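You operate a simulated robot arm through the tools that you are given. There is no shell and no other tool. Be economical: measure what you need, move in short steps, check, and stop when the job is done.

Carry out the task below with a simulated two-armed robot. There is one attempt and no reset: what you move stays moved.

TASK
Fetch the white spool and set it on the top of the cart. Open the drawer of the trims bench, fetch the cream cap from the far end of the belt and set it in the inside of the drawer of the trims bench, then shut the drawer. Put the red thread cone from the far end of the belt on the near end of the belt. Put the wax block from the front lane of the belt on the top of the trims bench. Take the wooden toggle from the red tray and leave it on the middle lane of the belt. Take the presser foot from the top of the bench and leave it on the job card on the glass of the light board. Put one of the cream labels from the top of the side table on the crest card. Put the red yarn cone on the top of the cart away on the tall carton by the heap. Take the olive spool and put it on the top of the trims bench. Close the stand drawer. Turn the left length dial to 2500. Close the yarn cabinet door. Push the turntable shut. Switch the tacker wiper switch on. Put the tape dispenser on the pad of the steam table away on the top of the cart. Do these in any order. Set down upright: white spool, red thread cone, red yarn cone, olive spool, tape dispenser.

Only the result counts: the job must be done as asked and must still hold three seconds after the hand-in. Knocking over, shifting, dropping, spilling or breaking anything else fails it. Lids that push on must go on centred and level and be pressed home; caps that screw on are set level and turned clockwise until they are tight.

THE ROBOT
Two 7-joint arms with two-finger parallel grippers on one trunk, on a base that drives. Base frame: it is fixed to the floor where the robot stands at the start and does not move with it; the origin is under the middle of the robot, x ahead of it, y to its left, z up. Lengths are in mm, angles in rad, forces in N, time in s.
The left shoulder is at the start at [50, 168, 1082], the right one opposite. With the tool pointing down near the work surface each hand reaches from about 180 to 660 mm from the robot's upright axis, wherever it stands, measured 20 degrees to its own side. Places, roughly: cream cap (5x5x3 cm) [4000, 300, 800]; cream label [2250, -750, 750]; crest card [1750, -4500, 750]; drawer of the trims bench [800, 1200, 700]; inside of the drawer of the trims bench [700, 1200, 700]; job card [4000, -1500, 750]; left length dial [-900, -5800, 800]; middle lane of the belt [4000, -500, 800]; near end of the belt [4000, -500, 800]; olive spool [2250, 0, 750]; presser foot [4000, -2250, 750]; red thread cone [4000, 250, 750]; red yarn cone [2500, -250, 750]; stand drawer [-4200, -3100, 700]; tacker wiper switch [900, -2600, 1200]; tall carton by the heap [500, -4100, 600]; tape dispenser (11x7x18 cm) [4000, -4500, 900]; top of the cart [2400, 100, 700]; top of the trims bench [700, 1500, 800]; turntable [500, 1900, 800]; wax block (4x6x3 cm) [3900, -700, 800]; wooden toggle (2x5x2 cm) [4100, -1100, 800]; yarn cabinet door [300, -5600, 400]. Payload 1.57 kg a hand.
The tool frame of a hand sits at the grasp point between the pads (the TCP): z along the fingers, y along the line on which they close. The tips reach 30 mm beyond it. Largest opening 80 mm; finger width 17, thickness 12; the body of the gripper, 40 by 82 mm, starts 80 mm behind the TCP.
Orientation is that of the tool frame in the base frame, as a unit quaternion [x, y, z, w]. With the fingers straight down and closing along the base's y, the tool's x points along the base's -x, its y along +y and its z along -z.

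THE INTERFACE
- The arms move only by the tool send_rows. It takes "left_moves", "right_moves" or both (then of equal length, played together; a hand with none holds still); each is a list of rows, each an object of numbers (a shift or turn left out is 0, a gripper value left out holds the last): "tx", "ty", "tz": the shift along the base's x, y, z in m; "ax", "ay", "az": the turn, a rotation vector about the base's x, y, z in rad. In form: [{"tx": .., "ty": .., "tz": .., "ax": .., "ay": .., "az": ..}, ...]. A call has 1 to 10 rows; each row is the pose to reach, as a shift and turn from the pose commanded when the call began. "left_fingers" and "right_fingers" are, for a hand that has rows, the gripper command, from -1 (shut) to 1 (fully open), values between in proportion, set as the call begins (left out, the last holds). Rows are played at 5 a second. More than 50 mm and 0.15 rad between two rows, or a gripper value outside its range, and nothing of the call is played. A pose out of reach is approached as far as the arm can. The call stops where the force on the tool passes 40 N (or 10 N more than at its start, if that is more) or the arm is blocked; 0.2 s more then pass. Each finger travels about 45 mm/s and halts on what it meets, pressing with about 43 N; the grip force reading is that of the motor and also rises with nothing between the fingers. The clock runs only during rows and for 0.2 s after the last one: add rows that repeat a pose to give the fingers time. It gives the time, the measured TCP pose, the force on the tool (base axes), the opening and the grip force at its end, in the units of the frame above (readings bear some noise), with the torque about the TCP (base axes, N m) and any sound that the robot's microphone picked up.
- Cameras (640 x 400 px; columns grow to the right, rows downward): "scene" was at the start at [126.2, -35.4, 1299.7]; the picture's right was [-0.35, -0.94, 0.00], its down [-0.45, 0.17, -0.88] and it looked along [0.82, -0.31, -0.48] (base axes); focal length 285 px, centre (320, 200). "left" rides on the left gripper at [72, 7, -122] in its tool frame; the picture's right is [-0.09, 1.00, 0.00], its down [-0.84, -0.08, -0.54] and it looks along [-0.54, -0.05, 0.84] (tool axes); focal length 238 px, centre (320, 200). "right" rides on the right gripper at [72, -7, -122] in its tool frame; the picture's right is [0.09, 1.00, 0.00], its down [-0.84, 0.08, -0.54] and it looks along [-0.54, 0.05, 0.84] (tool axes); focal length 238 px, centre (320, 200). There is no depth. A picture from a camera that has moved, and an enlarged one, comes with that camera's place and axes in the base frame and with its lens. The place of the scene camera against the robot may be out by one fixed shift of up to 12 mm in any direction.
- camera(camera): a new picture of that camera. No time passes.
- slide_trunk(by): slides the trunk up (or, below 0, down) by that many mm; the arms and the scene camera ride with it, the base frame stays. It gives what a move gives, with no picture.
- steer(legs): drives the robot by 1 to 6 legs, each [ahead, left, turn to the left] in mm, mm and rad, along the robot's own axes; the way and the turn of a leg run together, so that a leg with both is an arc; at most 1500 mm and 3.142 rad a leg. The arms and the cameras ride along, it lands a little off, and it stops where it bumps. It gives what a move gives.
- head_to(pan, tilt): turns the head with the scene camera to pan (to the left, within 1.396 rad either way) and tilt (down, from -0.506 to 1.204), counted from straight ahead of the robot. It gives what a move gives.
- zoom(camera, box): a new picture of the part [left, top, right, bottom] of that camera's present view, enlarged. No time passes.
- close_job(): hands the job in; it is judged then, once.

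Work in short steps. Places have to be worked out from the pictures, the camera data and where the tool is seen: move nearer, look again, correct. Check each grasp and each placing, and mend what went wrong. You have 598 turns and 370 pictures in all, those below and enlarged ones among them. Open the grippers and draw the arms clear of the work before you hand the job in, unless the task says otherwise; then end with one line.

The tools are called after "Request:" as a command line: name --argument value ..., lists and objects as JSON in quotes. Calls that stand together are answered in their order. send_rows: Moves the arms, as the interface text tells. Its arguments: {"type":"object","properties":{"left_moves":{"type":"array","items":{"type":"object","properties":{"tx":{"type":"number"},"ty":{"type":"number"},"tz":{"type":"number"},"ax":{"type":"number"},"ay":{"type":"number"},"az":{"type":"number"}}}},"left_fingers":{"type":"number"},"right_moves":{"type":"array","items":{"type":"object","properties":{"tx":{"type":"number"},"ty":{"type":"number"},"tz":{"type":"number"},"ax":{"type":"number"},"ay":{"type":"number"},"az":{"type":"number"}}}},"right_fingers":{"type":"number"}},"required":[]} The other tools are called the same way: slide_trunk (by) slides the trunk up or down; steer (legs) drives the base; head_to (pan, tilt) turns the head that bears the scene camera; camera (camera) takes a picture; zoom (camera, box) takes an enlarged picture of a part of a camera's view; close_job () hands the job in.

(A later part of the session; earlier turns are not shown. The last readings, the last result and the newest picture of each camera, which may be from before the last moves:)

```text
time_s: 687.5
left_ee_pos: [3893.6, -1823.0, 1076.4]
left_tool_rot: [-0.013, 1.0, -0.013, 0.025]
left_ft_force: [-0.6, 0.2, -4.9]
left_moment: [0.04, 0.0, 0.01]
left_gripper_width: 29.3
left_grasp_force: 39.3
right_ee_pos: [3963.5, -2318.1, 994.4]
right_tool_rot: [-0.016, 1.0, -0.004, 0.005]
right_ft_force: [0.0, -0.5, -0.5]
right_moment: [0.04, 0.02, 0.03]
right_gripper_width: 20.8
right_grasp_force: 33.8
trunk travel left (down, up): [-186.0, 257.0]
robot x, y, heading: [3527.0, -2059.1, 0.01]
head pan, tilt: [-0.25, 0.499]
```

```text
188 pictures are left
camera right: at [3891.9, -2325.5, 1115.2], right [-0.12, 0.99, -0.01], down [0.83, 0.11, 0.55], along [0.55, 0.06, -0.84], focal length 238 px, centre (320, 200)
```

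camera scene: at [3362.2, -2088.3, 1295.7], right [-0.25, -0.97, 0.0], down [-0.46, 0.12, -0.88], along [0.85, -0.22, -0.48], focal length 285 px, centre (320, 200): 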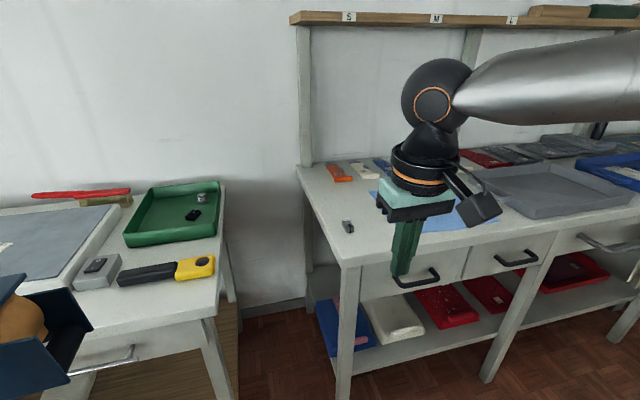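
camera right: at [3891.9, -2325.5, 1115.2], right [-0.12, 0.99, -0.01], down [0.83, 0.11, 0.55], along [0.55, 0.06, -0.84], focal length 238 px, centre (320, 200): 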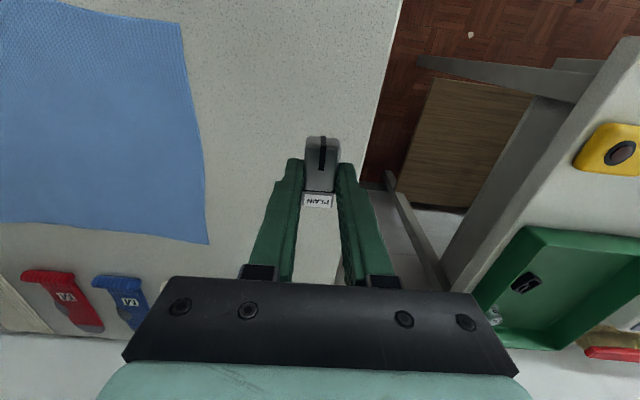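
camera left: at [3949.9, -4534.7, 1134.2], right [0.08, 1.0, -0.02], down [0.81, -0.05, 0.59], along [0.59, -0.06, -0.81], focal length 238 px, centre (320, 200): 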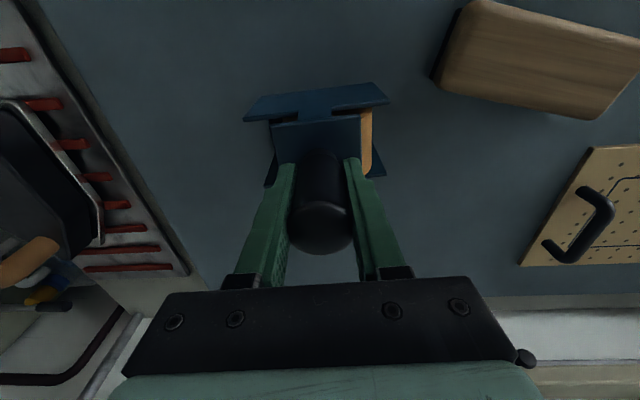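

Foot held (21 mm). The job card is at ≈(4125, -1458) on the light board. I pull the left hand in, and drive to (3495, -1130).

Request:
send_rows --left_moves '[{"tx": -0.04}, {"tx": -0.07}]' --right_moves '[{"tx": -0.04, "tz": 0.01}, {"tx": -0.06, "tz": 0.02}]'

Request:
steer --legs '[[-140, 0, -0.01], [0, 930, 0], [105, 0, 0]]'

Request:
head_to --pan -0.4 --tilt 0.5

Request:
camera --camera "scene"

Request:
camera --camera "right"

```text
time_s: 688.0
left_ee_pos: [3821.9, -1822.7, 1077.2]
left_tool_rot: [-0.013, 1.0, -0.013, 0.025]
left_ft_force: [-0.7, -0.2, -4.2]
left_moment: [0.06, 0.0, 0.02]
left_gripper_width: 29.6
left_grasp_force: 38.8
right_ee_pos: [3902.5, -2316.4, 1012.1]
right_tool_rot: [-0.016, 1.0, -0.004, 0.005]
right_ft_force: [-0.1, 0.1, -0.9]
right_moment: [0.0, 0.03, 0.02]
right_gripper_width: 21.2
right_grasp_force: 34.8
trunk travel left (down, up): [-186.0, 257.0]
robot x, y, heading: [3521.6, -2063.3, 0.012]
head pan, tilt: [-0.25, 0.499]
```

```text
time_s: 694.6
left_ee_pos: [3783.8, -890.3, 1076.9]
left_tool_rot: [-0.012, 1.0, -0.013, 0.025]
left_ft_force: [-0.4, 0.3, -4.3]
left_moment: [0.01, 0.01, 0.0]
left_gripper_width: 29.4
left_grasp_force: 39.0
right_ee_pos: [3863.4, -1383.5, 1011.8]
right_tool_rot: [-0.015, 1.0, -0.005, 0.005]
right_ft_force: [0.3, 0.8, -0.8]
right_moment: [0.01, 0.01, 0.02]
right_gripper_width: 20.8
right_grasp_force: 34.7
trunk travel left (down, up): [-186.0, 257.0]
robot x, y, heading: [3488.1, -1124.9, 0.011]
head pan, tilt: [-0.25, 0.499]
```

```text
time_s: 695.3
left_ee_pos: [3783.0, -889.2, 1077.2]
left_tool_rot: [-0.011, 0.999, -0.013, 0.027]
left_ft_force: [0.1, 0.9, -4.6]
left_moment: [0.01, 0.02, -0.03]
left_gripper_width: 29.6
left_grasp_force: 39.3
right_ee_pos: [3863.7, -1385.0, 1011.1]
right_tool_rot: [-0.015, 1.0, -0.004, 0.006]
right_ft_force: [-0.7, 0.9, -1.5]
right_moment: [-0.01, 0.0, 0.01]
right_gripper_width: 20.9
right_grasp_force: 34.5
trunk travel left (down, up): [-186.0, 257.0]
robot x, y, heading: [3484.6, -1126.4, 0.006]
head pan, tilt: [-0.4, 0.499]
```

```text
187 pictures are left
camera scene: at [3611.1, -1165.7, 1235.7], right [-0.38, -0.93, 0.0], down [-0.44, 0.18, -0.88], along [0.81, -0.33, -0.48], focal length 285 px, centre (320, 200)
```

scene: 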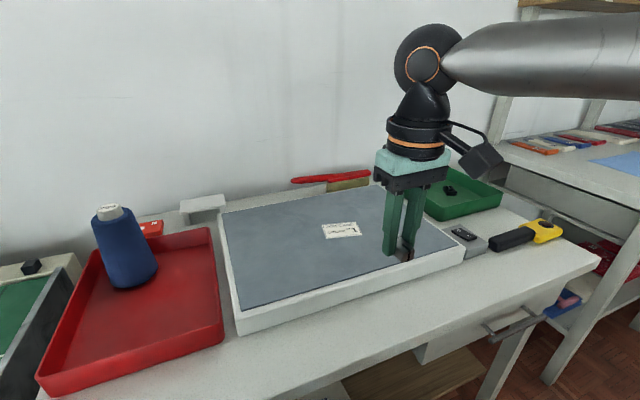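

```text
186 pictures are left
camera right: at [3791.1, -1392.6, 1133.8], right [-0.12, 0.99, -0.01], down [0.83, 0.11, 0.55], along [0.55, 0.06, -0.83], focal length 238 px, centre (320, 200)
```

right: 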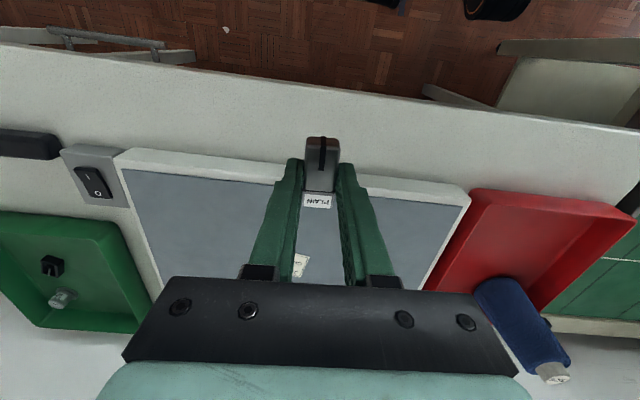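

Combining views, the card is at ≈(4090, -1391), board top z≈868. I strafe 35 left, extend with a slight tilt and look.

Request:
steer --legs '[[5, 35, 0]]'

Request:
send_rows --right_moves '[{"tx": 0.04, "ty": -0.008}, {"tx": 0.08, "ty": -0.016, "ay": -0.04}, {"tx": 0.12, "ty": -0.025, "ay": -0.08}, {"tx": 0.16, "ty": -0.033, "tz": -0.01, "ay": -0.12}, {"tx": 0.195, "ty": -0.04, "tz": -0.03, "ay": -0.16}, {"tx": 0.22, "ty": -0.041, "tz": -0.05, "ay": -0.18}]'

Request:
camera --camera "right"

Request:
zoom --camera "scene" --box '[280, 150, 480, 300]'

```text
time_s: 696.2
left_ee_pos: [3786.1, -853.7, 1076.9]
left_tool_rot: [-0.012, 1.0, -0.012, 0.026]
left_ft_force: [-0.8, 0.3, -4.2]
left_moment: [-0.01, -0.03, 0.0]
left_gripper_width: 29.3
left_grasp_force: 39.1
right_ee_pos: [3866.5, -1347.7, 1012.1]
right_tool_rot: [-0.015, 1.0, -0.004, 0.006]
right_ft_force: [0.2, 1.1, -0.2]
right_moment: [0.0, -0.01, 0.0]
right_gripper_width: 20.9
right_grasp_force: 34.4
trunk travel left (down, up): [-186.0, 257.0]
robot x, y, heading: [3490.5, -1097.5, 0.008]
head pan, tilt: [-0.4, 0.499]
```

```text
time_s: 697.6
left_ee_pos: [3787.7, -854.9, 1075.7]
left_tool_rot: [-0.012, 1.0, -0.012, 0.026]
left_ft_force: [0.7, 0.3, -4.2]
left_moment: [-0.03, -0.01, 0.0]
left_gripper_width: 29.5
left_grasp_force: 39.1
right_ee_pos: [4089.4, -1392.9, 963.2]
right_tool_rot: [-0.015, 0.995, -0.005, 0.095]
right_ft_force: [0.7, -0.4, -0.3]
right_moment: [0.0, -0.01, -0.02]
right_gripper_width: 20.9
right_grasp_force: 33.6
trunk travel left (down, up): [-186.0, 257.0]
robot x, y, heading: [3488.0, -1090.2, 0.008]
head pan, tilt: [-0.4, 0.499]
```

```text
185 pictures are left
camera right: at [3996.2, -1400.6, 1069.7], right [-0.12, 0.99, -0.03], down [0.72, 0.11, 0.69], along [0.69, 0.06, -0.72], focal length 238 px, centre (320, 200)
```

right: 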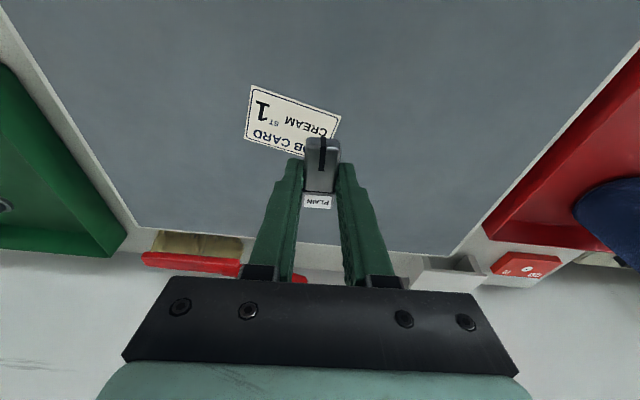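

```text
2.67 times, centred on (380, 225) of scene
camera zoom: at [3616.1, -1130.8, 1235.6], right [-0.38, -0.93, 0.0], down [-0.44, 0.18, -0.88], along [0.81, -0.33, -0.48], focal length 759 px, centre (160, 133)
```

zoom: 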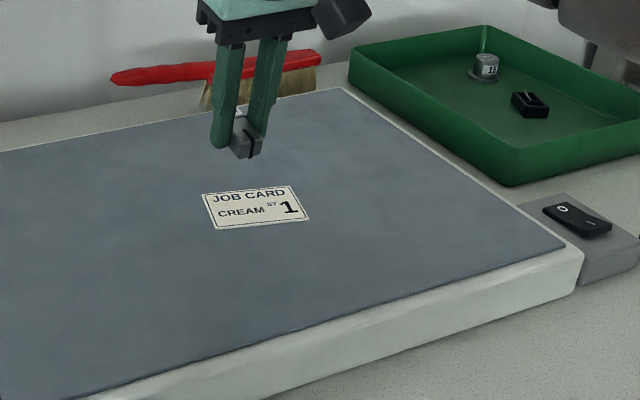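

Refined: card centre (4105, -1422, 849). I shift and lower to contact.

Request:
send_rows --right_moves '[{"tx": 0.006, "ty": -0.015}, {"tx": 0.012, "ty": -0.029, "tz": -0.02}, {"tx": 0.012, "ty": -0.029, "tz": -0.05}]'

Request:
camera --camera "right"

```text
time_s: 698.4
left_ee_pos: [3786.7, -855.6, 1077.0]
left_tool_rot: [-0.013, 1.0, -0.012, 0.025]
left_ft_force: [0.2, -0.6, -5.0]
left_moment: [0.04, 0.04, 0.02]
left_gripper_width: 29.4
left_grasp_force: 39.2
right_ee_pos: [4100.8, -1420.0, 913.0]
right_tool_rot: [-0.015, 0.995, -0.006, 0.095]
right_ft_force: [-0.1, -0.2, -0.9]
right_moment: [-0.02, 0.02, -0.01]
right_gripper_width: 20.8
right_grasp_force: 34.3
trunk travel left (down, up): [-186.0, 257.0]
robot x, y, heading: [3494.0, -1092.1, 0.012]
head pan, tilt: [-0.4, 0.499]
```

```text
183 pictures are left
camera right: at [4007.7, -1428.1, 1020.0], right [-0.12, 0.99, -0.03], down [0.72, 0.11, 0.69], along [0.69, 0.06, -0.72], focal length 238 px, centre (320, 200)
```

right: 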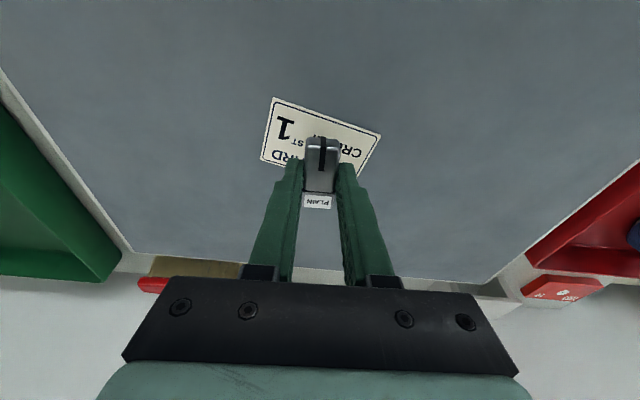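

Aligned over the card's centre. Slow contact descent.

Request:
send_rows --right_moves '[{"tz": -0.012}, {"tz": -0.02}, {"tz": -0.026}, {"tz": -0.032}, {"tz": -0.038}]'

```text
time_s: 699.6
left_ee_pos: [3785.6, -854.5, 1077.1]
left_tool_rot: [-0.011, 0.999, -0.013, 0.027]
left_ft_force: [-0.3, -0.2, -4.4]
left_moment: [-0.03, 0.05, -0.02]
left_gripper_width: 29.5
left_grasp_force: 39.3
right_ee_pos: [4099.8, -1418.4, 880.9]
right_tool_rot: [-0.015, 0.995, -0.005, 0.102]
right_ft_force: [0.5, -1.4, 29.4]
right_moment: [0.0, 0.4, 0.03]
right_gripper_width: 21.4
right_grasp_force: 33.7
trunk travel left (down, up): [-186.0, 257.0]
robot x, y, heading: [3489.7, -1093.1, 0.01]
head pan, tilt: [-0.4, 0.499]
```

Contact (29 N at z 881). I raise 4 mm to unload, release, and lift clear.

Request:
send_rows --right_moves '[{"tz": 0.004}, {"tz": 0.005}]'

Request:
send_rows --right_moves '[{"tz": 0}, {"tz": 0}]' --right_fingers 0.2

Request:
send_rows --right_moves '[{"tz": 0.03}, {"tz": 0.07}, {"tz": 0.1, "tx": -0.01}, {"tz": 0.12, "tx": -0.05, "ay": 0.08}, {"tz": 0.12, "tx": -0.09, "ay": 0.16}, {"tz": 0.12, "tx": -0.13, "ay": 0.2}]'

Request:
zoom --camera "scene" --box '[280, 180, 440, 280]'

```text
time_s: 700.2
left_ee_pos: [3785.6, -853.9, 1077.2]
left_tool_rot: [-0.012, 1.0, -0.013, 0.026]
left_ft_force: [0.0, 0.6, -4.1]
left_moment: [0.02, 0.01, 0.04]
left_gripper_width: 29.3
left_grasp_force: 38.6
right_ee_pos: [4099.2, -1418.4, 881.9]
right_tool_rot: [-0.016, 0.995, -0.005, 0.096]
right_ft_force: [1.4, 0.6, 20.3]
right_moment: [0.05, 0.27, -0.02]
right_gripper_width: 21.0
right_grasp_force: 34.9
trunk travel left (down, up): [-186.0, 257.0]
robot x, y, heading: [3492.3, -1091.4, 0.012]
head pan, tilt: [-0.4, 0.499]
```

```text
time_s: 700.8
left_ee_pos: [3785.4, -854.6, 1077.0]
left_tool_rot: [-0.012, 1.0, -0.012, 0.026]
left_ft_force: [0.0, -0.3, -4.1]
left_moment: [-0.01, 0.0, -0.02]
left_gripper_width: 29.6
left_grasp_force: 39.0
right_ee_pos: [4100.0, -1421.4, 881.4]
right_tool_rot: [-0.014, 0.995, -0.007, 0.097]
right_ft_force: [0.6, -7.3, 18.0]
right_moment: [0.06, 0.06, -0.06]
right_gripper_width: 38.4
right_grasp_force: 0.1
trunk travel left (down, up): [-186.0, 257.0]
robot x, y, heading: [3487.7, -1095.4, 0.011]
head pan, tilt: [-0.4, 0.499]
```

```text
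time_s: 702.2
left_ee_pos: [3787.4, -855.1, 1076.1]
left_tool_rot: [-0.011, 1.0, -0.012, 0.025]
left_ft_force: [-0.3, -0.4, -4.6]
left_moment: [0.02, 0.03, -0.02]
left_gripper_width: 29.5
left_grasp_force: 39.0
right_ee_pos: [3971.9, -1420.0, 1000.6]
right_tool_rot: [-0.016, 1.0, -0.004, -0.006]
right_ft_force: [-0.3, -0.8, -0.2]
right_moment: [0.01, 0.01, 0.0]
right_gripper_width: 48.0
right_grasp_force: 0.0
trunk travel left (down, up): [-186.0, 257.0]
robot x, y, heading: [3490.1, -1095.6, 0.013]
head pan, tilt: [-0.4, 0.499]
```

```text
4.00 times, centred on (360, 230) of scene
camera zoom: at [3615.3, -1130.6, 1235.7], right [-0.38, -0.93, 0.0], down [-0.44, 0.18, -0.88], along [0.81, -0.33, -0.48], focal length 1139 px, centre (160, 80)
```

zoom: 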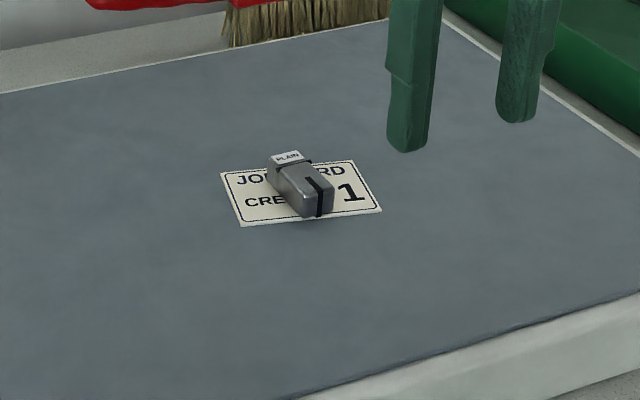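

The foot lies on the job card. Next the cart, approached from its back side: I drive to (3050, -390) and turn to face -x.

Request:
steer --legs '[[-330, 0, -0.012], [0, 700, 0], [0, 0, 3.14]]'

Request:
slide_trunk --by 60

Request:
head_to --pan -0.2 --tilt 0.55

Request:
camera --camera "scene"

```text
time_s: 710.5
left_ee_pos: [3203.8, -12.2, 1077.2]
left_tool_rot: [-0.39, 0.92, -0.001, 0.027]
left_ft_force: [-0.5, 0.1, -3.7]
left_moment: [-0.01, -0.03, -0.03]
left_gripper_width: 29.4
left_grasp_force: 39.1
right_ee_pos: [3729.6, -295.2, 1001.6]
right_tool_rot: [-0.396, 0.918, -0.016, -0.015]
right_ft_force: [-0.4, -9.9, 5.3]
right_moment: [0.6, 0.12, 0.22]
right_gripper_width: 41.5
right_grasp_force: 0.1
trunk travel left (down, up): [-186.0, 257.0]
robot x, y, heading: [3156.2, -388.4, 0.788]
head pan, tilt: [-0.4, 0.499]
stopped in leg 3: the force on the tool passed its limit (the readings are from after the stop); the commanded pose is now the measured one
```

```text
time_s: 711.5
left_ee_pos: [3202.1, -10.5, 1136.1]
left_tool_rot: [-0.39, 0.921, -0.002, 0.028]
left_ft_force: [0.7, -0.1, -3.8]
left_moment: [-0.01, 0.02, -0.01]
left_gripper_width: 29.5
left_grasp_force: 39.2
right_ee_pos: [3728.8, -291.5, 1060.8]
right_tool_rot: [-0.397, 0.918, -0.015, -0.015]
right_ft_force: [0.4, 1.0, -0.6]
right_moment: [-0.06, 0.01, -0.01]
right_gripper_width: 47.8
right_grasp_force: 0.0
trunk travel left (down, up): [-246.0, 197.0]
robot x, y, heading: [3158.0, -387.2, 0.792]
head pan, tilt: [-0.4, 0.499]
```

```text
time_s: 712.2
left_ee_pos: [3202.9, -11.9, 1136.2]
left_tool_rot: [-0.39, 0.92, -0.002, 0.027]
left_ft_force: [0.8, 0.1, -3.7]
left_moment: [0.05, -0.04, 0.02]
left_gripper_width: 29.5
left_grasp_force: 39.3
right_ee_pos: [3729.0, -292.5, 1060.3]
right_tool_rot: [-0.397, 0.918, -0.016, -0.015]
right_ft_force: [0.1, 0.3, 0.4]
right_moment: [0.0, -0.01, 0.01]
right_gripper_width: 48.1
right_grasp_force: 0.0
trunk travel left (down, up): [-246.0, 197.0]
robot x, y, heading: [3160.3, -387.9, 0.788]
head pan, tilt: [-0.201, 0.55]
```

```text
181 pictures are left
camera scene: at [3262.6, -314.6, 1291.1], right [0.55, -0.83, 0.0], down [-0.43, -0.29, -0.85], along [0.71, 0.47, -0.52], focal length 285 px, centre (320, 200)
```

scene: 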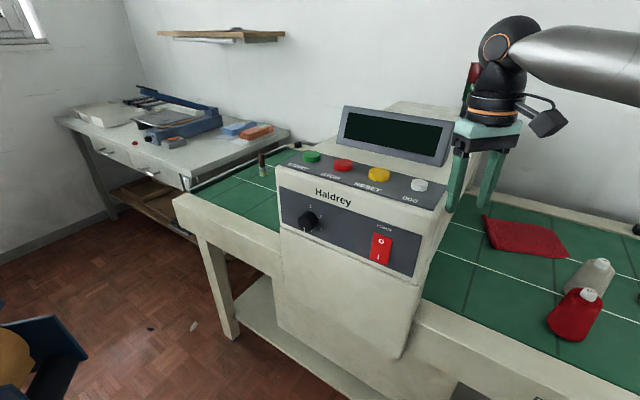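

The right hand brushed the belt's housing while turning (light contact, now free; nothing moved). I retract the right hand, then finish the turn.

Request:
send_rows --right_moves '[{"tx": -0.045, "tz": 0.01}, {"tx": -0.085, "ty": -0.015, "tz": 0.02}, {"tx": -0.125, "ty": -0.03, "tz": 0.03}, {"tx": -0.165, "ty": -0.045, "tz": 0.03}]'

Request:
steer --legs '[[-40, 40, 0], [0, 0, 2.35]]'

Request:
camera --camera "scene"

```text
time_s: 713.2
left_ee_pos: [3202.5, -11.2, 1136.6]
left_tool_rot: [-0.391, 0.92, -0.001, 0.027]
left_ft_force: [0.1, 1.2, -4.6]
left_moment: [0.04, 0.0, -0.01]
left_gripper_width: 29.4
left_grasp_force: 39.0
right_ee_pos: [3563.1, -338.9, 1088.3]
right_tool_rot: [-0.397, 0.918, -0.016, -0.015]
right_ft_force: [-0.3, -0.2, 0.5]
right_moment: [0.03, -0.02, -0.02]
right_gripper_width: 47.9
right_grasp_force: 0.2
trunk travel left (down, up): [-246.0, 197.0]
robot x, y, heading: [3156.0, -389.1, 0.785]
head pan, tilt: [-0.201, 0.55]
```

```text
time_s: 719.7
left_ee_pos: [2798.1, -621.4, 1136.4]
left_tool_rot: [1.0, 0.0, -0.024, -0.012]
left_ft_force: [0.6, -0.2, -4.5]
left_moment: [-0.02, -0.05, -0.01]
left_gripper_width: 29.6
left_grasp_force: 39.2
right_ee_pos: [2783.0, -132.6, 1090.0]
right_tool_rot: [1.0, 0.007, 0.02, -0.009]
right_ft_force: [1.1, 0.4, 0.9]
right_moment: [0.01, 0.0, 0.0]
right_gripper_width: 48.0
right_grasp_force: 0.2
trunk travel left (down, up): [-246.0, 197.0]
robot x, y, heading: [3104.3, -390.5, 3.121]
head pan, tilt: [-0.201, 0.55]
```

```text
180 pictures are left
camera scene: at [2975.4, -373.4, 1291.1], right [0.21, 0.98, 0.0], down [0.51, -0.11, -0.85], along [-0.83, 0.18, -0.52], focal length 285 px, centre (320, 200)
```

scene: 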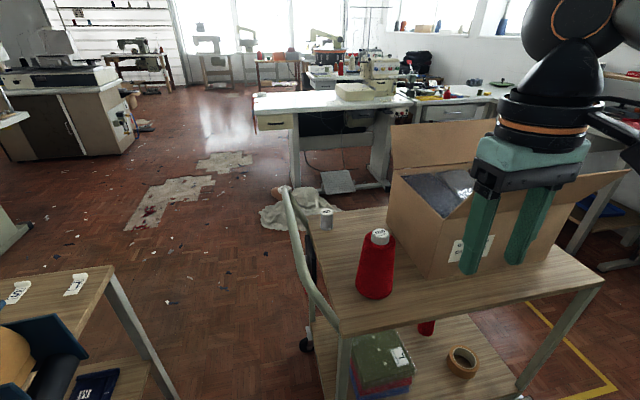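

The red yarn cone is at ≈(2537, -143), ~175 tall with top at z≈906. I go 100 ahead and bring the open right hand over it.

Request:
steer --legs '[[100, 0, 0.02]]'

Request:
send_rows --right_moves '[{"tx": -0.04, "ty": -0.005}, {"tx": -0.08, "ty": -0.01, "tz": -0.01}, {"tx": -0.115, "ty": -0.012, "tz": -0.03}, {"tx": -0.135, "ty": -0.012, "tz": -0.06}]' --right_fingers 1

Request:
camera --camera "right"

```text
time_s: 720.9
left_ee_pos: [2706.1, -626.1, 1135.4]
left_tool_rot: [1.0, 0.009, -0.024, -0.012]
left_ft_force: [-0.9, 0.4, -4.8]
left_moment: [-0.01, -0.08, -0.02]
left_gripper_width: 29.4
left_grasp_force: 39.7
right_ee_pos: [2679.7, -138.7, 1089.1]
right_tool_rot: [1.0, 0.016, 0.02, -0.009]
right_ft_force: [-0.7, -0.6, 0.4]
right_moment: [-0.03, -0.03, 0.02]
right_gripper_width: 47.8
right_grasp_force: 0.1
trunk travel left (down, up): [-246.0, 197.0]
robot x, y, heading: [3001.8, -386.2, -3.137]
head pan, tilt: [-0.201, 0.55]
```

```text
time_s: 721.9
left_ee_pos: [2704.7, -626.5, 1135.9]
left_tool_rot: [1.0, 0.009, -0.024, -0.012]
left_ft_force: [0.0, -0.6, -3.9]
left_moment: [-0.03, -0.01, 0.0]
left_gripper_width: 29.4
left_grasp_force: 39.4
right_ee_pos: [2546.0, -150.8, 1027.9]
right_tool_rot: [1.0, 0.016, 0.02, -0.009]
right_ft_force: [0.2, -0.7, 0.0]
right_moment: [0.03, 0.0, 0.01]
right_gripper_width: 80.0
right_grasp_force: 0.0
trunk travel left (down, up): [-246.0, 197.0]
robot x, y, heading: [3006.1, -390.5, -3.133]
head pan, tilt: [-0.201, 0.55]
```

```text
179 pictures are left
camera right: at [2612.5, -143.1, 1152.4], right [0.13, -0.99, -0.01], down [-0.85, -0.11, 0.51], along [-0.5, -0.05, -0.86], focal length 238 px, centre (320, 200)
```

right: 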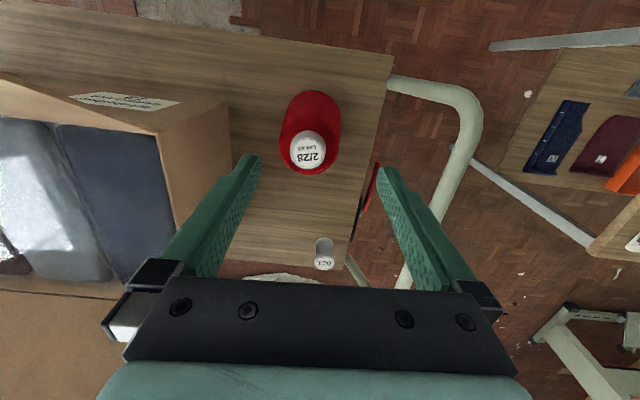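

Cone top reads (2530, -137). I align and go down to just above it.

Request:
send_rows --right_moves '[{"tx": -0.012, "ty": 0.012, "ay": 0.04}, {"tx": -0.013, "ty": 0.013, "tz": -0.04, "ay": 0.04}, {"tx": -0.013, "ty": 0.013, "tz": -0.08, "ay": 0.04}]'

Request:
camera --camera "right"

```text
time_s: 722.7
left_ee_pos: [2705.6, -625.4, 1136.8]
left_tool_rot: [1.0, 0.009, -0.024, -0.013]
left_ft_force: [0.1, 0.4, -5.0]
left_moment: [-0.02, -0.03, -0.02]
left_gripper_width: 29.6
left_grasp_force: 39.3
right_ee_pos: [2533.1, -136.5, 948.2]
right_tool_rot: [1.0, 0.016, 0.0, -0.009]
right_ft_force: [0.2, 0.4, 0.7]
right_moment: [0.01, 0.02, 0.02]
right_gripper_width: 80.1
right_grasp_force: 0.1
trunk travel left (down, up): [-246.0, 197.0]
robot x, y, heading: [3004.1, -388.9, -3.14]
head pan, tilt: [-0.201, 0.55]
```

```text
178 pictures are left
camera right: at [2604.3, -129.9, 1071.1], right [0.12, -0.99, -0.02], down [-0.83, -0.11, 0.54], along [-0.54, -0.05, -0.84], focal length 238 px, centre (320, 200)
```

right: 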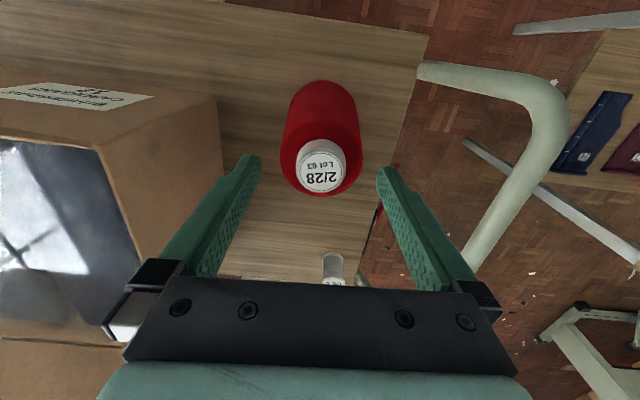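

Aligned. Descend to 862 and grip.

Request:
send_rows --right_moves '[{"tx": -0.005, "ty": -0.001, "tz": -0.03}, {"tx": -0.005, "ty": -0.001, "tz": -0.06}, {"tx": -0.005, "ty": -0.001, "tz": -0.085}]'

Request:
send_rows --right_moves '[{"tz": 0}, {"tz": 0}, {"tz": 0}, {"tz": 0}]' --right_fingers -1

Request:
camera --camera "right"

```text
time_s: 723.5
left_ee_pos: [2706.1, -625.1, 1135.7]
left_tool_rot: [1.0, 0.01, -0.025, -0.012]
left_ft_force: [0.5, -0.3, -4.4]
left_moment: [0.03, 0.0, 0.01]
left_gripper_width: 29.5
left_grasp_force: 38.4
right_ee_pos: [2528.8, -137.1, 864.7]
right_tool_rot: [1.0, 0.015, -0.001, -0.009]
right_ft_force: [-0.6, -0.4, -0.4]
right_moment: [-0.03, -0.01, -0.01]
right_gripper_width: 79.9
right_grasp_force: 0.2
trunk travel left (down, up): [-246.0, 197.0]
robot x, y, heading: [3004.2, -390.0, -3.14]
head pan, tilt: [-0.201, 0.55]
```

```text
time_s: 724.5
left_ee_pos: [2705.7, -625.9, 1136.3]
left_tool_rot: [1.0, 0.009, -0.025, -0.012]
left_ft_force: [0.1, 0.6, -3.8]
left_moment: [0.0, -0.05, 0.03]
left_gripper_width: 29.5
left_grasp_force: 39.0
right_ee_pos: [2528.8, -137.2, 864.8]
right_tool_rot: [1.0, 0.015, -0.001, -0.01]
right_ft_force: [-0.5, -0.4, 0.1]
right_moment: [0.01, 0.02, 0.04]
right_gripper_width: 76.3
right_grasp_force: 42.8
trunk travel left (down, up): [-246.0, 197.0]
robot x, y, heading: [3006.0, -387.0, -3.137]
head pan, tilt: [-0.201, 0.55]
```

```text
177 pictures are left
camera right: at [2601.5, -130.9, 986.9], right [0.12, -0.99, -0.02], down [-0.83, -0.11, 0.54], along [-0.54, -0.05, -0.84], focal length 238 px, centre (320, 200)
```

right: 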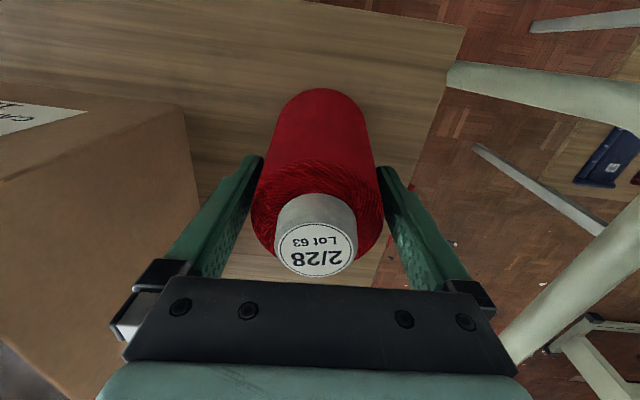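

Gripped at 76 mm. Lift gently.

Request:
send_rows --right_moves '[{"tz": 0.015}, {"tz": 0.04}, {"tz": 0.07}, {"tz": 0.11}, {"tz": 0.15}]'

Request:
camera --camera "scene"

```text
time_s: 725.7
left_ee_pos: [2706.5, -625.9, 1136.0]
left_tool_rot: [1.0, 0.009, -0.024, -0.012]
left_ft_force: [-0.2, 0.0, -3.5]
left_moment: [-0.07, -0.02, -0.04]
left_gripper_width: 29.4
left_grasp_force: 39.2
right_ee_pos: [2527.1, -136.1, 1013.4]
right_tool_rot: [1.0, 0.017, 0.0, -0.009]
right_ft_force: [-0.4, 0.8, -2.2]
right_moment: [-0.01, 0.0, 0.03]
right_gripper_width: 76.1
right_grasp_force: 42.7
trunk travel left (down, up): [-246.0, 197.0]
robot x, y, heading: [3006.4, -389.0, -3.137]
head pan, tilt: [-0.201, 0.55]
```

```text
176 pictures are left
camera scene: at [2877.2, -375.5, 1291.1], right [0.19, 0.98, 0.0], down [0.51, -0.1, -0.85], along [-0.84, 0.17, -0.52], focal length 285 px, centre (320, 200)
```

scene: 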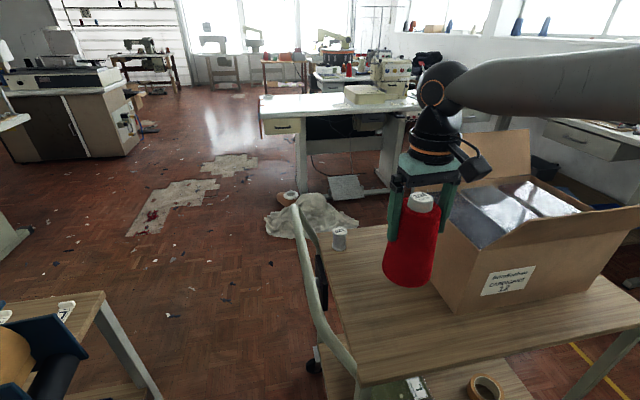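

Cone held. I retract it high and close, then shift right so the left hand can set the tape dispenser on the cart.

Request:
send_rows --right_moves '[{"tx": 0.03, "tz": 0.03}, {"tx": 0.065, "tz": 0.055}, {"tx": 0.105, "tz": 0.075}, {"tx": 0.145, "tz": 0.09}, {"tx": 0.185, "tz": 0.1}, {"tx": 0.22, "tz": 0.11}]'

Request:
steer --legs '[[0, -445, 0], [35, 0, 0]]'

Request:
head_to --pan 0.1 --tilt 0.65

Request:
camera --camera "scene"

Request:
camera --camera "left"

```text
time_s: 727.1
left_ee_pos: [2706.1, -626.0, 1137.3]
left_tool_rot: [1.0, 0.009, -0.025, -0.013]
left_ft_force: [-0.1, -0.9, -4.0]
left_moment: [0.04, 0.0, -0.01]
left_gripper_width: 29.6
left_grasp_force: 39.3
right_ee_pos: [2748.8, -138.4, 1124.5]
right_tool_rot: [1.0, 0.015, 0.0, -0.01]
right_ft_force: [-0.1, 0.0, -1.5]
right_moment: [0.0, -0.04, 0.0]
right_gripper_width: 75.9
right_grasp_force: 42.8
trunk travel left (down, up): [-246.0, 197.0]
robot x, y, heading: [3003.7, -388.9, -3.134]
head pan, tilt: [-0.201, 0.55]
```

```text
time_s: 730.2
left_ee_pos: [2668.0, -174.6, 1135.2]
left_tool_rot: [1.0, 0.011, -0.025, -0.011]
left_ft_force: [-1.1, 0.3, -4.1]
left_moment: [0.0, -0.04, 0.0]
left_gripper_width: 29.4
left_grasp_force: 39.0
right_ee_pos: [2706.9, 313.1, 1123.3]
right_tool_rot: [1.0, 0.018, 0.0, -0.01]
right_ft_force: [-0.4, 0.2, -2.8]
right_moment: [0.02, -0.02, -0.05]
right_gripper_width: 75.9
right_grasp_force: 43.2
trunk travel left (down, up): [-246.0, 197.0]
robot x, y, heading: [2964.6, 62.8, -3.138]
head pan, tilt: [-0.201, 0.55]
```

```text
time_s: 731.0
left_ee_pos: [2668.3, -173.4, 1135.9]
left_tool_rot: [1.0, 0.012, -0.024, -0.012]
left_ft_force: [-0.7, 0.0, -4.3]
left_moment: [0.0, -0.01, -0.01]
left_gripper_width: 29.8
left_grasp_force: 39.1
right_ee_pos: [2708.3, 314.4, 1124.5]
right_tool_rot: [1.0, 0.018, 0.0, -0.01]
right_ft_force: [-0.5, 0.5, -1.8]
right_moment: [0.0, 0.05, -0.01]
right_gripper_width: 76.0
right_grasp_force: 43.0
trunk travel left (down, up): [-246.0, 197.0]
robot x, y, heading: [2965.3, 64.1, -3.13]
head pan, tilt: [0.099, 0.649]
```

```text
175 pictures are left
camera scene: at [2840.2, 50.3, 1282.3], right [-0.11, 0.99, 0.0], down [0.6, 0.07, -0.8], along [-0.79, -0.09, -0.6], focal length 285 px, centre (320, 200)
```

scene: 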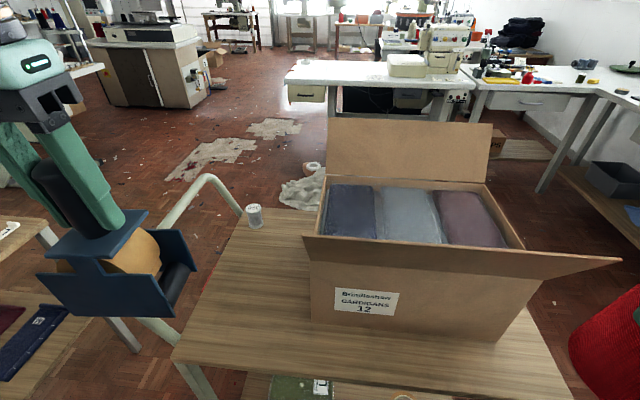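

```text
174 pictures are left
camera left: at [2746.4, -180.7, 1253.3], right [-0.07, -1.0, -0.02], down [-0.81, 0.04, 0.58], along [-0.58, 0.06, -0.81], focal length 238 px, centre (320, 200)
```

left: 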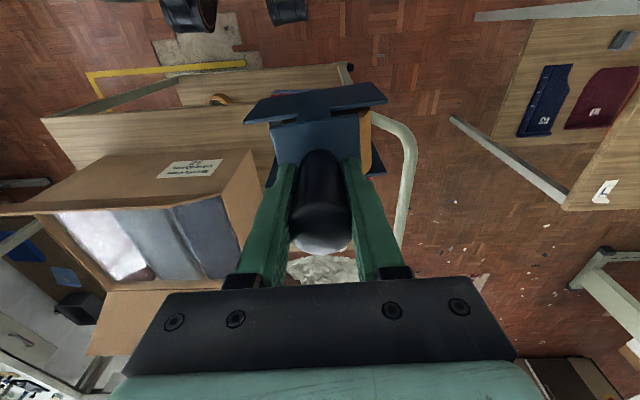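

Free cart space around (2480, -150). I extend the left hand there and lower to z≈930.

Request:
send_rows --left_moves '[{"tx": -0.04, "ty": 0.006}, {"tx": -0.08, "ty": 0.012}, {"tx": -0.12, "ty": 0.018, "tz": -0.01}, {"tx": -0.16, "ty": 0.024, "tz": -0.03}, {"tx": -0.188, "ty": 0.024, "tz": -0.06}, {"tx": -0.188, "ty": 0.024, "tz": -0.1}, {"tx": -0.188, "ty": 0.024, "tz": -0.14}, {"tx": -0.188, "ty": 0.024, "tz": -0.18}, {"tx": -0.188, "ty": 0.024, "tz": -0.205}]'

Request:
camera --camera "scene"

```text
time_s: 733.0
left_ee_pos: [2480.8, -151.5, 930.1]
left_tool_rot: [1.0, 0.012, -0.024, -0.012]
left_ft_force: [0.9, -0.1, -4.2]
left_moment: [-0.03, 0.01, 0.01]
left_gripper_width: 29.5
left_grasp_force: 39.1
right_ee_pos: [2707.7, 314.3, 1124.2]
right_tool_rot: [1.0, 0.018, 0.0, -0.01]
right_ft_force: [-0.5, 0.2, -2.3]
right_moment: [0.01, 0.0, -0.01]
right_gripper_width: 76.1
right_grasp_force: 43.5
trunk travel left (down, up): [-246.0, 197.0]
robot x, y, heading: [2964.9, 65.2, -3.134]
head pan, tilt: [0.099, 0.649]
```

```text
173 pictures are left
camera scene: at [2840.0, 50.2, 1282.3], right [-0.11, 0.99, 0.0], down [0.6, 0.07, -0.8], along [-0.79, -0.09, -0.61], focal length 285 px, centre (320, 200)
```

scene: 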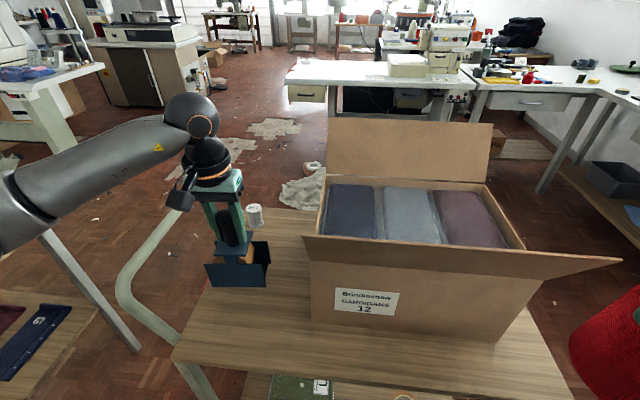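

Slow descent to contact.

Request:
send_rows --left_moves '[{"tz": -0.015}, {"tz": -0.03}, {"tz": -0.038}, {"tz": -0.046}, {"tz": -0.054}, {"tz": -0.062}, {"tz": -0.07}, {"tz": -0.078}]'

Request:
camera --camera "scene"

```text
time_s: 734.5
left_ee_pos: [2479.0, -149.8, 877.2]
left_tool_rot: [0.999, 0.013, -0.031, -0.012]
left_ft_force: [10.6, 1.1, 18.8]
left_moment: [-1.02, -0.85, 0.51]
left_gripper_width: 29.7
left_grasp_force: 39.0
right_ee_pos: [2709.5, 314.0, 1125.9]
right_tool_rot: [1.0, 0.019, -0.002, -0.008]
right_ft_force: [0.2, -0.4, -2.3]
right_moment: [0.0, -0.02, -0.02]
right_gripper_width: 75.9
right_grasp_force: 43.0
trunk travel left (down, up): [-246.0, 197.0]
robot x, y, heading: [2966.9, 65.4, -3.132]
head pan, tilt: [0.099, 0.649]
stopped in row 7 (left hand): the force on the tool passed its limit (the readings are from after the stop); the commanded pose is now the measured one
```

```text
172 pictures are left
camera scene: at [2842.6, 51.0, 1282.8], right [-0.11, 0.99, 0.0], down [0.6, 0.07, -0.8], along [-0.79, -0.09, -0.6], focal length 285 px, centre (320, 200)
```

scene: 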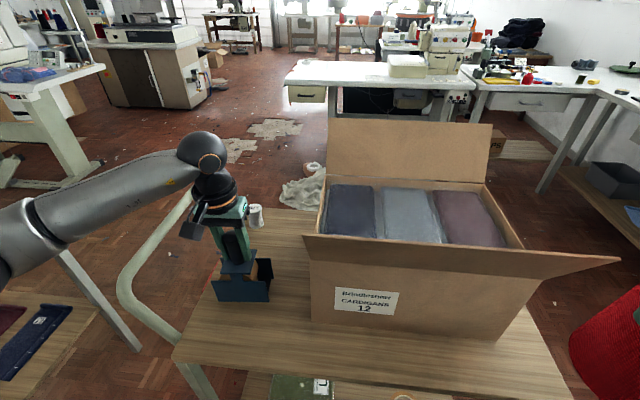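

Contact at 877. I release and rise straight.

Request:
send_rows --left_moves '[{"tz": 0.002}, {"tz": 0.002}, {"tz": 0.002}, {"tz": 0.002}]' --left_fingers 0.7

Request:
send_rows --left_moves '[{"tz": 0.03}, {"tz": 0.07}, {"tz": 0.11}, {"tz": 0.15}, {"tz": 0.18, "tx": 0.03}, {"tz": 0.2, "tx": 0.07}, {"tz": 0.22, "tx": 0.11}, {"tz": 0.23, "tx": 0.15}]'

Request:
camera --camera "scene"

```text
time_s: 735.5
left_ee_pos: [2477.6, -151.7, 876.5]
left_tool_rot: [0.999, 0.013, -0.03, -0.012]
left_ft_force: [0.2, 0.5, -0.6]
left_moment: [0.0, 0.0, 0.03]
left_gripper_width: 68.3
left_grasp_force: 0.0
right_ee_pos: [2707.4, 312.3, 1124.5]
right_tool_rot: [1.0, 0.018, 0.0, -0.01]
right_ft_force: [0.0, -0.5, -2.5]
right_moment: [-0.01, -0.02, 0.0]
right_gripper_width: 76.1
right_grasp_force: 42.8
trunk travel left (down, up): [-246.0, 197.0]
robot x, y, heading: [2964.3, 67.1, -3.133]
head pan, tilt: [0.099, 0.649]
```

```text
time_s: 737.3
left_ee_pos: [2630.5, -152.9, 1106.4]
left_tool_rot: [0.999, 0.014, -0.03, -0.012]
left_ft_force: [0.7, -1.4, -0.3]
left_moment: [0.0, 0.05, 0.03]
left_gripper_width: 68.0
left_grasp_force: 0.0
right_ee_pos: [2708.1, 313.6, 1124.1]
right_tool_rot: [1.0, 0.019, 0.0, -0.01]
right_ft_force: [0.7, 0.0, -2.5]
right_moment: [-0.02, 0.02, 0.03]
right_gripper_width: 76.2
right_grasp_force: 43.1
trunk travel left (down, up): [-246.0, 197.0]
robot x, y, heading: [2965.3, 63.1, -3.13]
head pan, tilt: [0.099, 0.649]
```

```text
171 pictures are left
camera scene: at [2841.0, 50.4, 1282.4], right [-0.11, 0.99, 0.0], down [0.6, 0.07, -0.8], along [-0.79, -0.09, -0.6], focal length 285 px, centre (320, 200)
```

scene: 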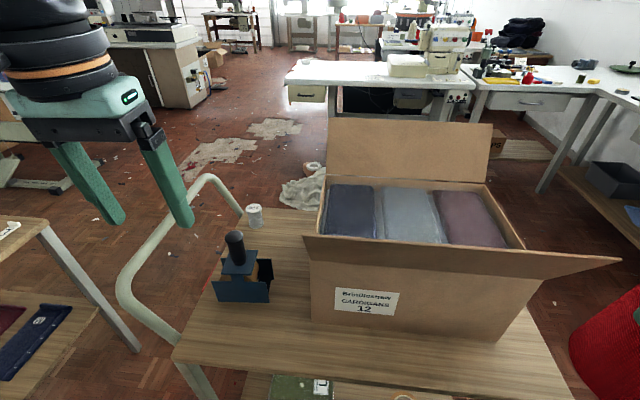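

The tape dispenser stands on the cart. Now, with the cone in the right hand, I drive round the cart's north end to the front of the side table for a label.

Request:
steer --legs '[[-40, 0, 0], [0, -890, 0], [1380, 0, 0], [0, 1490, 0], [0, 520, 0]]'

Request:
steer --legs '[[0, 0, 3.13]]'

Request:
head_to --pan 0.1 --tilt 0.55

Request:
camera --camera "scene"

```text
time_s: 758.7
left_ee_pos: [1242.7, -1255.7, 1106.7]
left_tool_rot: [0.999, -0.005, -0.029, -0.012]
left_ft_force: [-0.2, 0.1, 0.0]
left_moment: [0.03, 0.0, 0.04]
left_gripper_width: 68.0
left_grasp_force: 0.0
right_ee_pos: [1337.9, -792.7, 1124.3]
right_tool_rot: [1.0, 0.002, -0.001, -0.01]
right_ft_force: [-0.5, -0.2, -2.3]
right_moment: [0.03, 0.01, 0.01]
right_gripper_width: 75.9
right_grasp_force: 43.1
trunk travel left (down, up): [-246.0, 197.0]
robot x, y, heading: [1587.4, -1053.5, 3.117]
head pan, tilt: [0.099, 0.649]
```

```text
time_s: 766.5
left_ee_pos: [1929.5, -845.4, 1106.8]
left_tool_rot: [0.002, 0.999, -0.011, 0.03]
left_ft_force: [-0.2, 0.2, -0.2]
left_moment: [-0.02, 0.01, 0.01]
left_gripper_width: 67.9
left_grasp_force: 0.0
right_ee_pos: [1836.9, -1307.0, 1124.1]
right_tool_rot: [-0.003, 1.0, -0.009, -0.001]
right_ft_force: [-0.8, -0.3, -2.6]
right_moment: [-0.03, 0.0, 0.02]
right_gripper_width: 76.1
right_grasp_force: 43.1
trunk travel left (down, up): [-246.0, 197.0]
robot x, y, heading: [1583.7, -1049.0, -0.023]
head pan, tilt: [0.099, 0.649]
```

```text
time_s: 767.2
left_ee_pos: [1928.7, -844.9, 1105.3]
left_tool_rot: [0.001, 0.999, -0.012, 0.03]
left_ft_force: [0.6, 1.0, -0.1]
left_moment: [0.01, -0.01, -0.03]
left_gripper_width: 68.0
left_grasp_force: 0.1
right_ee_pos: [1837.2, -1308.6, 1124.2]
right_tool_rot: [-0.003, 1.0, -0.008, 0.0]
right_ft_force: [0.0, -0.4, -2.6]
right_moment: [0.0, 0.02, -0.01]
right_gripper_width: 76.0
right_grasp_force: 42.9
trunk travel left (down, up): [-246.0, 197.0]
robot x, y, heading: [1585.0, -1050.6, -0.019]
head pan, tilt: [0.099, 0.55]
```

```text
170 pictures are left
camera scene: at [1717.1, -1048.1, 1291.1], right [0.08, -1.0, 0.0], down [-0.52, -0.04, -0.85], along [0.85, 0.07, -0.52], focal length 285 px, centre (320, 200)
```

scene: 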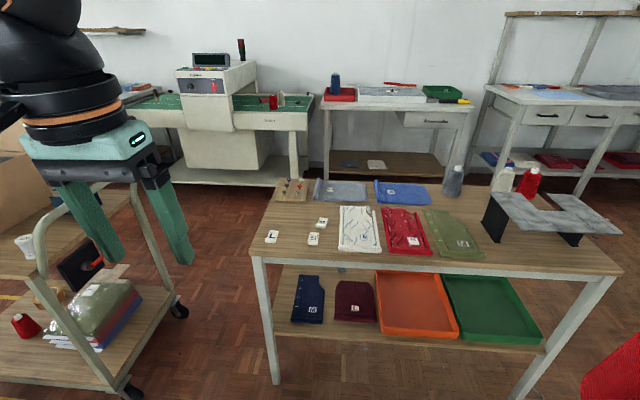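

Request:
zoom --camera "scene" --box '[255, 205, 345, 260]'

Request:
steer --legs '[[345, 0, 0.019]]'

Request:
slide_trunk --by -110

Request:
camera --camera "left"

```text
7.11 times, centred on (300, 232) of scene
camera zoom: at [1717.1, -1048.1, 1291.1], right [0.08, -1.0, 0.0], down [-0.52, -0.04, -0.85], along [0.85, 0.07, -0.52], focal length 2025 px, centre (462, -31)
```

zoom: 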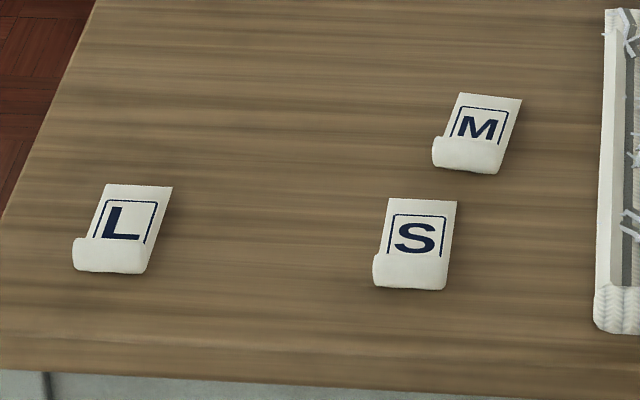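

```text
time_s: 769.4
left_ee_pos: [2269.1, -843.5, 1106.2]
left_tool_rot: [-0.006, 0.999, -0.012, 0.029]
left_ft_force: [0.8, -0.6, -0.6]
left_moment: [-0.01, 0.04, 0.02]
left_gripper_width: 67.9
left_grasp_force: 0.2
right_ee_pos: [2183.0, -1309.6, 1123.9]
right_tool_rot: [-0.012, 1.0, -0.01, 0.0]
right_ft_force: [0.2, -0.1, -3.3]
right_moment: [0.05, 0.0, 0.01]
right_gripper_width: 75.7
right_grasp_force: 43.7
trunk travel left (down, up): [-246.0, 197.0]
robot x, y, heading: [1928.0, -1060.4, -0.007]
head pan, tilt: [0.099, 0.55]
```

```text
time_s: 770.8
left_ee_pos: [2267.4, -842.6, 996.5]
left_tool_rot: [-0.005, 0.999, -0.012, 0.03]
left_ft_force: [-0.4, -0.2, 0.0]
left_moment: [0.02, -0.02, 0.01]
left_gripper_width: 68.0
left_grasp_force: 0.0
right_ee_pos: [2182.8, -1308.9, 1015.1]
right_tool_rot: [-0.011, 1.0, -0.009, 0.0]
right_ft_force: [0.4, 0.5, -2.5]
right_moment: [0.0, 0.0, -0.03]
right_gripper_width: 75.5
right_grasp_force: 43.2
trunk travel left (down, up): [-136.0, 307.0]
robot x, y, heading: [1932.4, -1055.4, -0.007]
head pan, tilt: [0.099, 0.55]
```

```text
168 pictures are left
camera left: at [2189.3, -833.2, 1112.4], right [0.08, 1.0, -0.02], down [0.8, -0.05, 0.59], along [0.59, -0.06, -0.81], focal length 238 px, centre (320, 200)
```

left: 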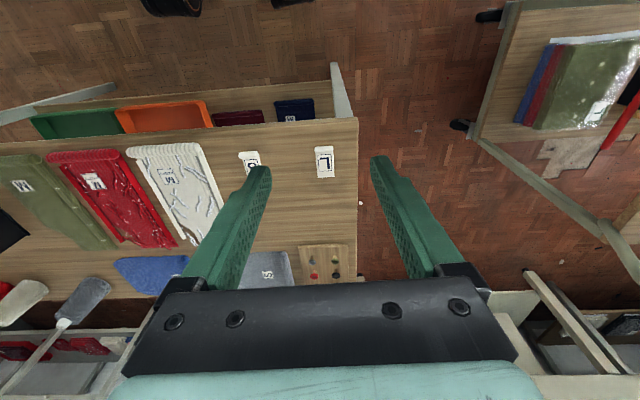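

Label L (28 wide, rolled near edge ~8 mm thick) at ≈(2380, -844). I move the left hand above it, opening 50.

Request:
send_rows --left_moves '[{"tx": 0.035, "tz": -0.02, "ay": 0.02}, {"tx": 0.07, "tz": -0.05, "ay": 0.04}, {"tx": 0.1, "ty": -0.002, "tz": -0.08, "ay": 0.058}, {"tx": 0.108, "ty": -0.002, "tz": -0.12, "ay": 0.058}, {"tx": 0.108, "ty": -0.002, "tz": -0.16, "ay": 0.058}]' --left_fingers 0.25

Request:
camera --camera "left"

```text
time_s: 772.0
left_ee_pos: [2376.9, -844.4, 834.5]
left_tool_rot: [-0.005, 1.0, -0.012, 0.001]
left_ft_force: [-1.1, -0.4, 0.6]
left_moment: [-0.02, -0.05, -0.02]
left_gripper_width: 50.0
left_grasp_force: 0.0
right_ee_pos: [2183.9, -1308.7, 1015.2]
right_tool_rot: [-0.012, 1.0, -0.01, 0.0]
right_ft_force: [0.7, 0.5, -2.3]
right_moment: [0.01, 0.01, -0.02]
right_gripper_width: 75.7
right_grasp_force: 42.8
trunk travel left (down, up): [-136.0, 307.0]
robot x, y, heading: [1927.0, -1054.6, -0.004]
head pan, tilt: [0.099, 0.55]
```

```text
167 pictures are left
camera left: at [2303.7, -834.7, 955.1], right [0.08, 1.0, -0.02], down [0.84, -0.06, 0.55], along [0.54, -0.06, -0.84], focal length 238 px, centre (320, 200)
```

left: 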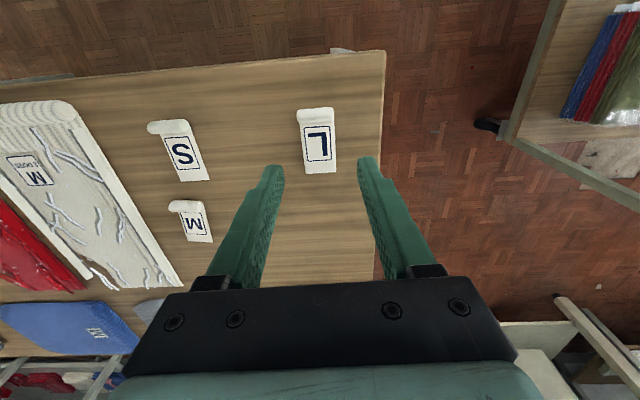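

Label centre (2372, -845), roll at x≈2349; table z≈755. I go for the roll end and descend to touch the table.

Request:
send_rows --left_moves '[{"tx": -0.012, "ty": -0.001, "tz": -0.015}, {"tx": -0.023, "ty": -0.001, "tz": -0.03}, {"tx": -0.023, "ty": -0.001, "tz": -0.038}, {"tx": -0.023, "ty": -0.001, "tz": -0.043}, {"tx": -0.023, "ty": -0.001, "tz": -0.048}, {"tx": -0.023, "ty": -0.001, "tz": -0.053}]'

Request:
camera --camera "left"

```text
time_s: 773.4
left_ee_pos: [2353.2, -845.4, 781.6]
left_tool_rot: [-0.006, 1.0, -0.012, 0.001]
left_ft_force: [-0.5, -0.2, -0.1]
left_moment: [0.0, 0.05, -0.01]
left_gripper_width: 50.1
left_grasp_force: 0.0
right_ee_pos: [2182.3, -1307.2, 1014.0]
right_tool_rot: [-0.011, 1.0, -0.01, 0.0]
right_ft_force: [0.3, -0.4, -1.4]
right_moment: [-0.01, 0.03, -0.03]
right_gripper_width: 75.6
right_grasp_force: 42.9
trunk travel left (down, up): [-136.0, 307.0]
robot x, y, heading: [1931.9, -1054.0, -0.006]
head pan, tilt: [0.099, 0.55]
```

```text
166 pictures are left
camera left: at [2281.1, -835.7, 903.1], right [0.08, 1.0, -0.02], down [0.84, -0.05, 0.55], along [0.54, -0.06, -0.84], focal length 238 px, centre (320, 200)
```

left: 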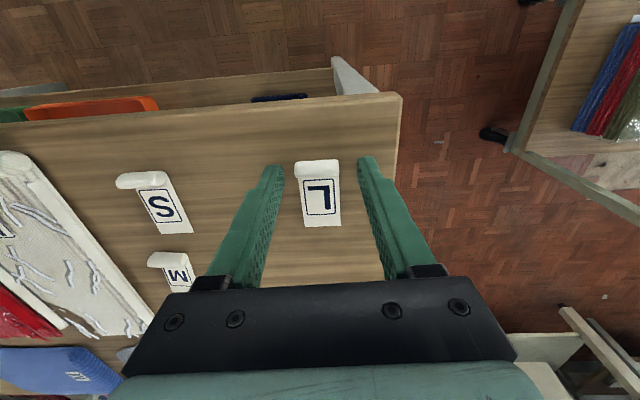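

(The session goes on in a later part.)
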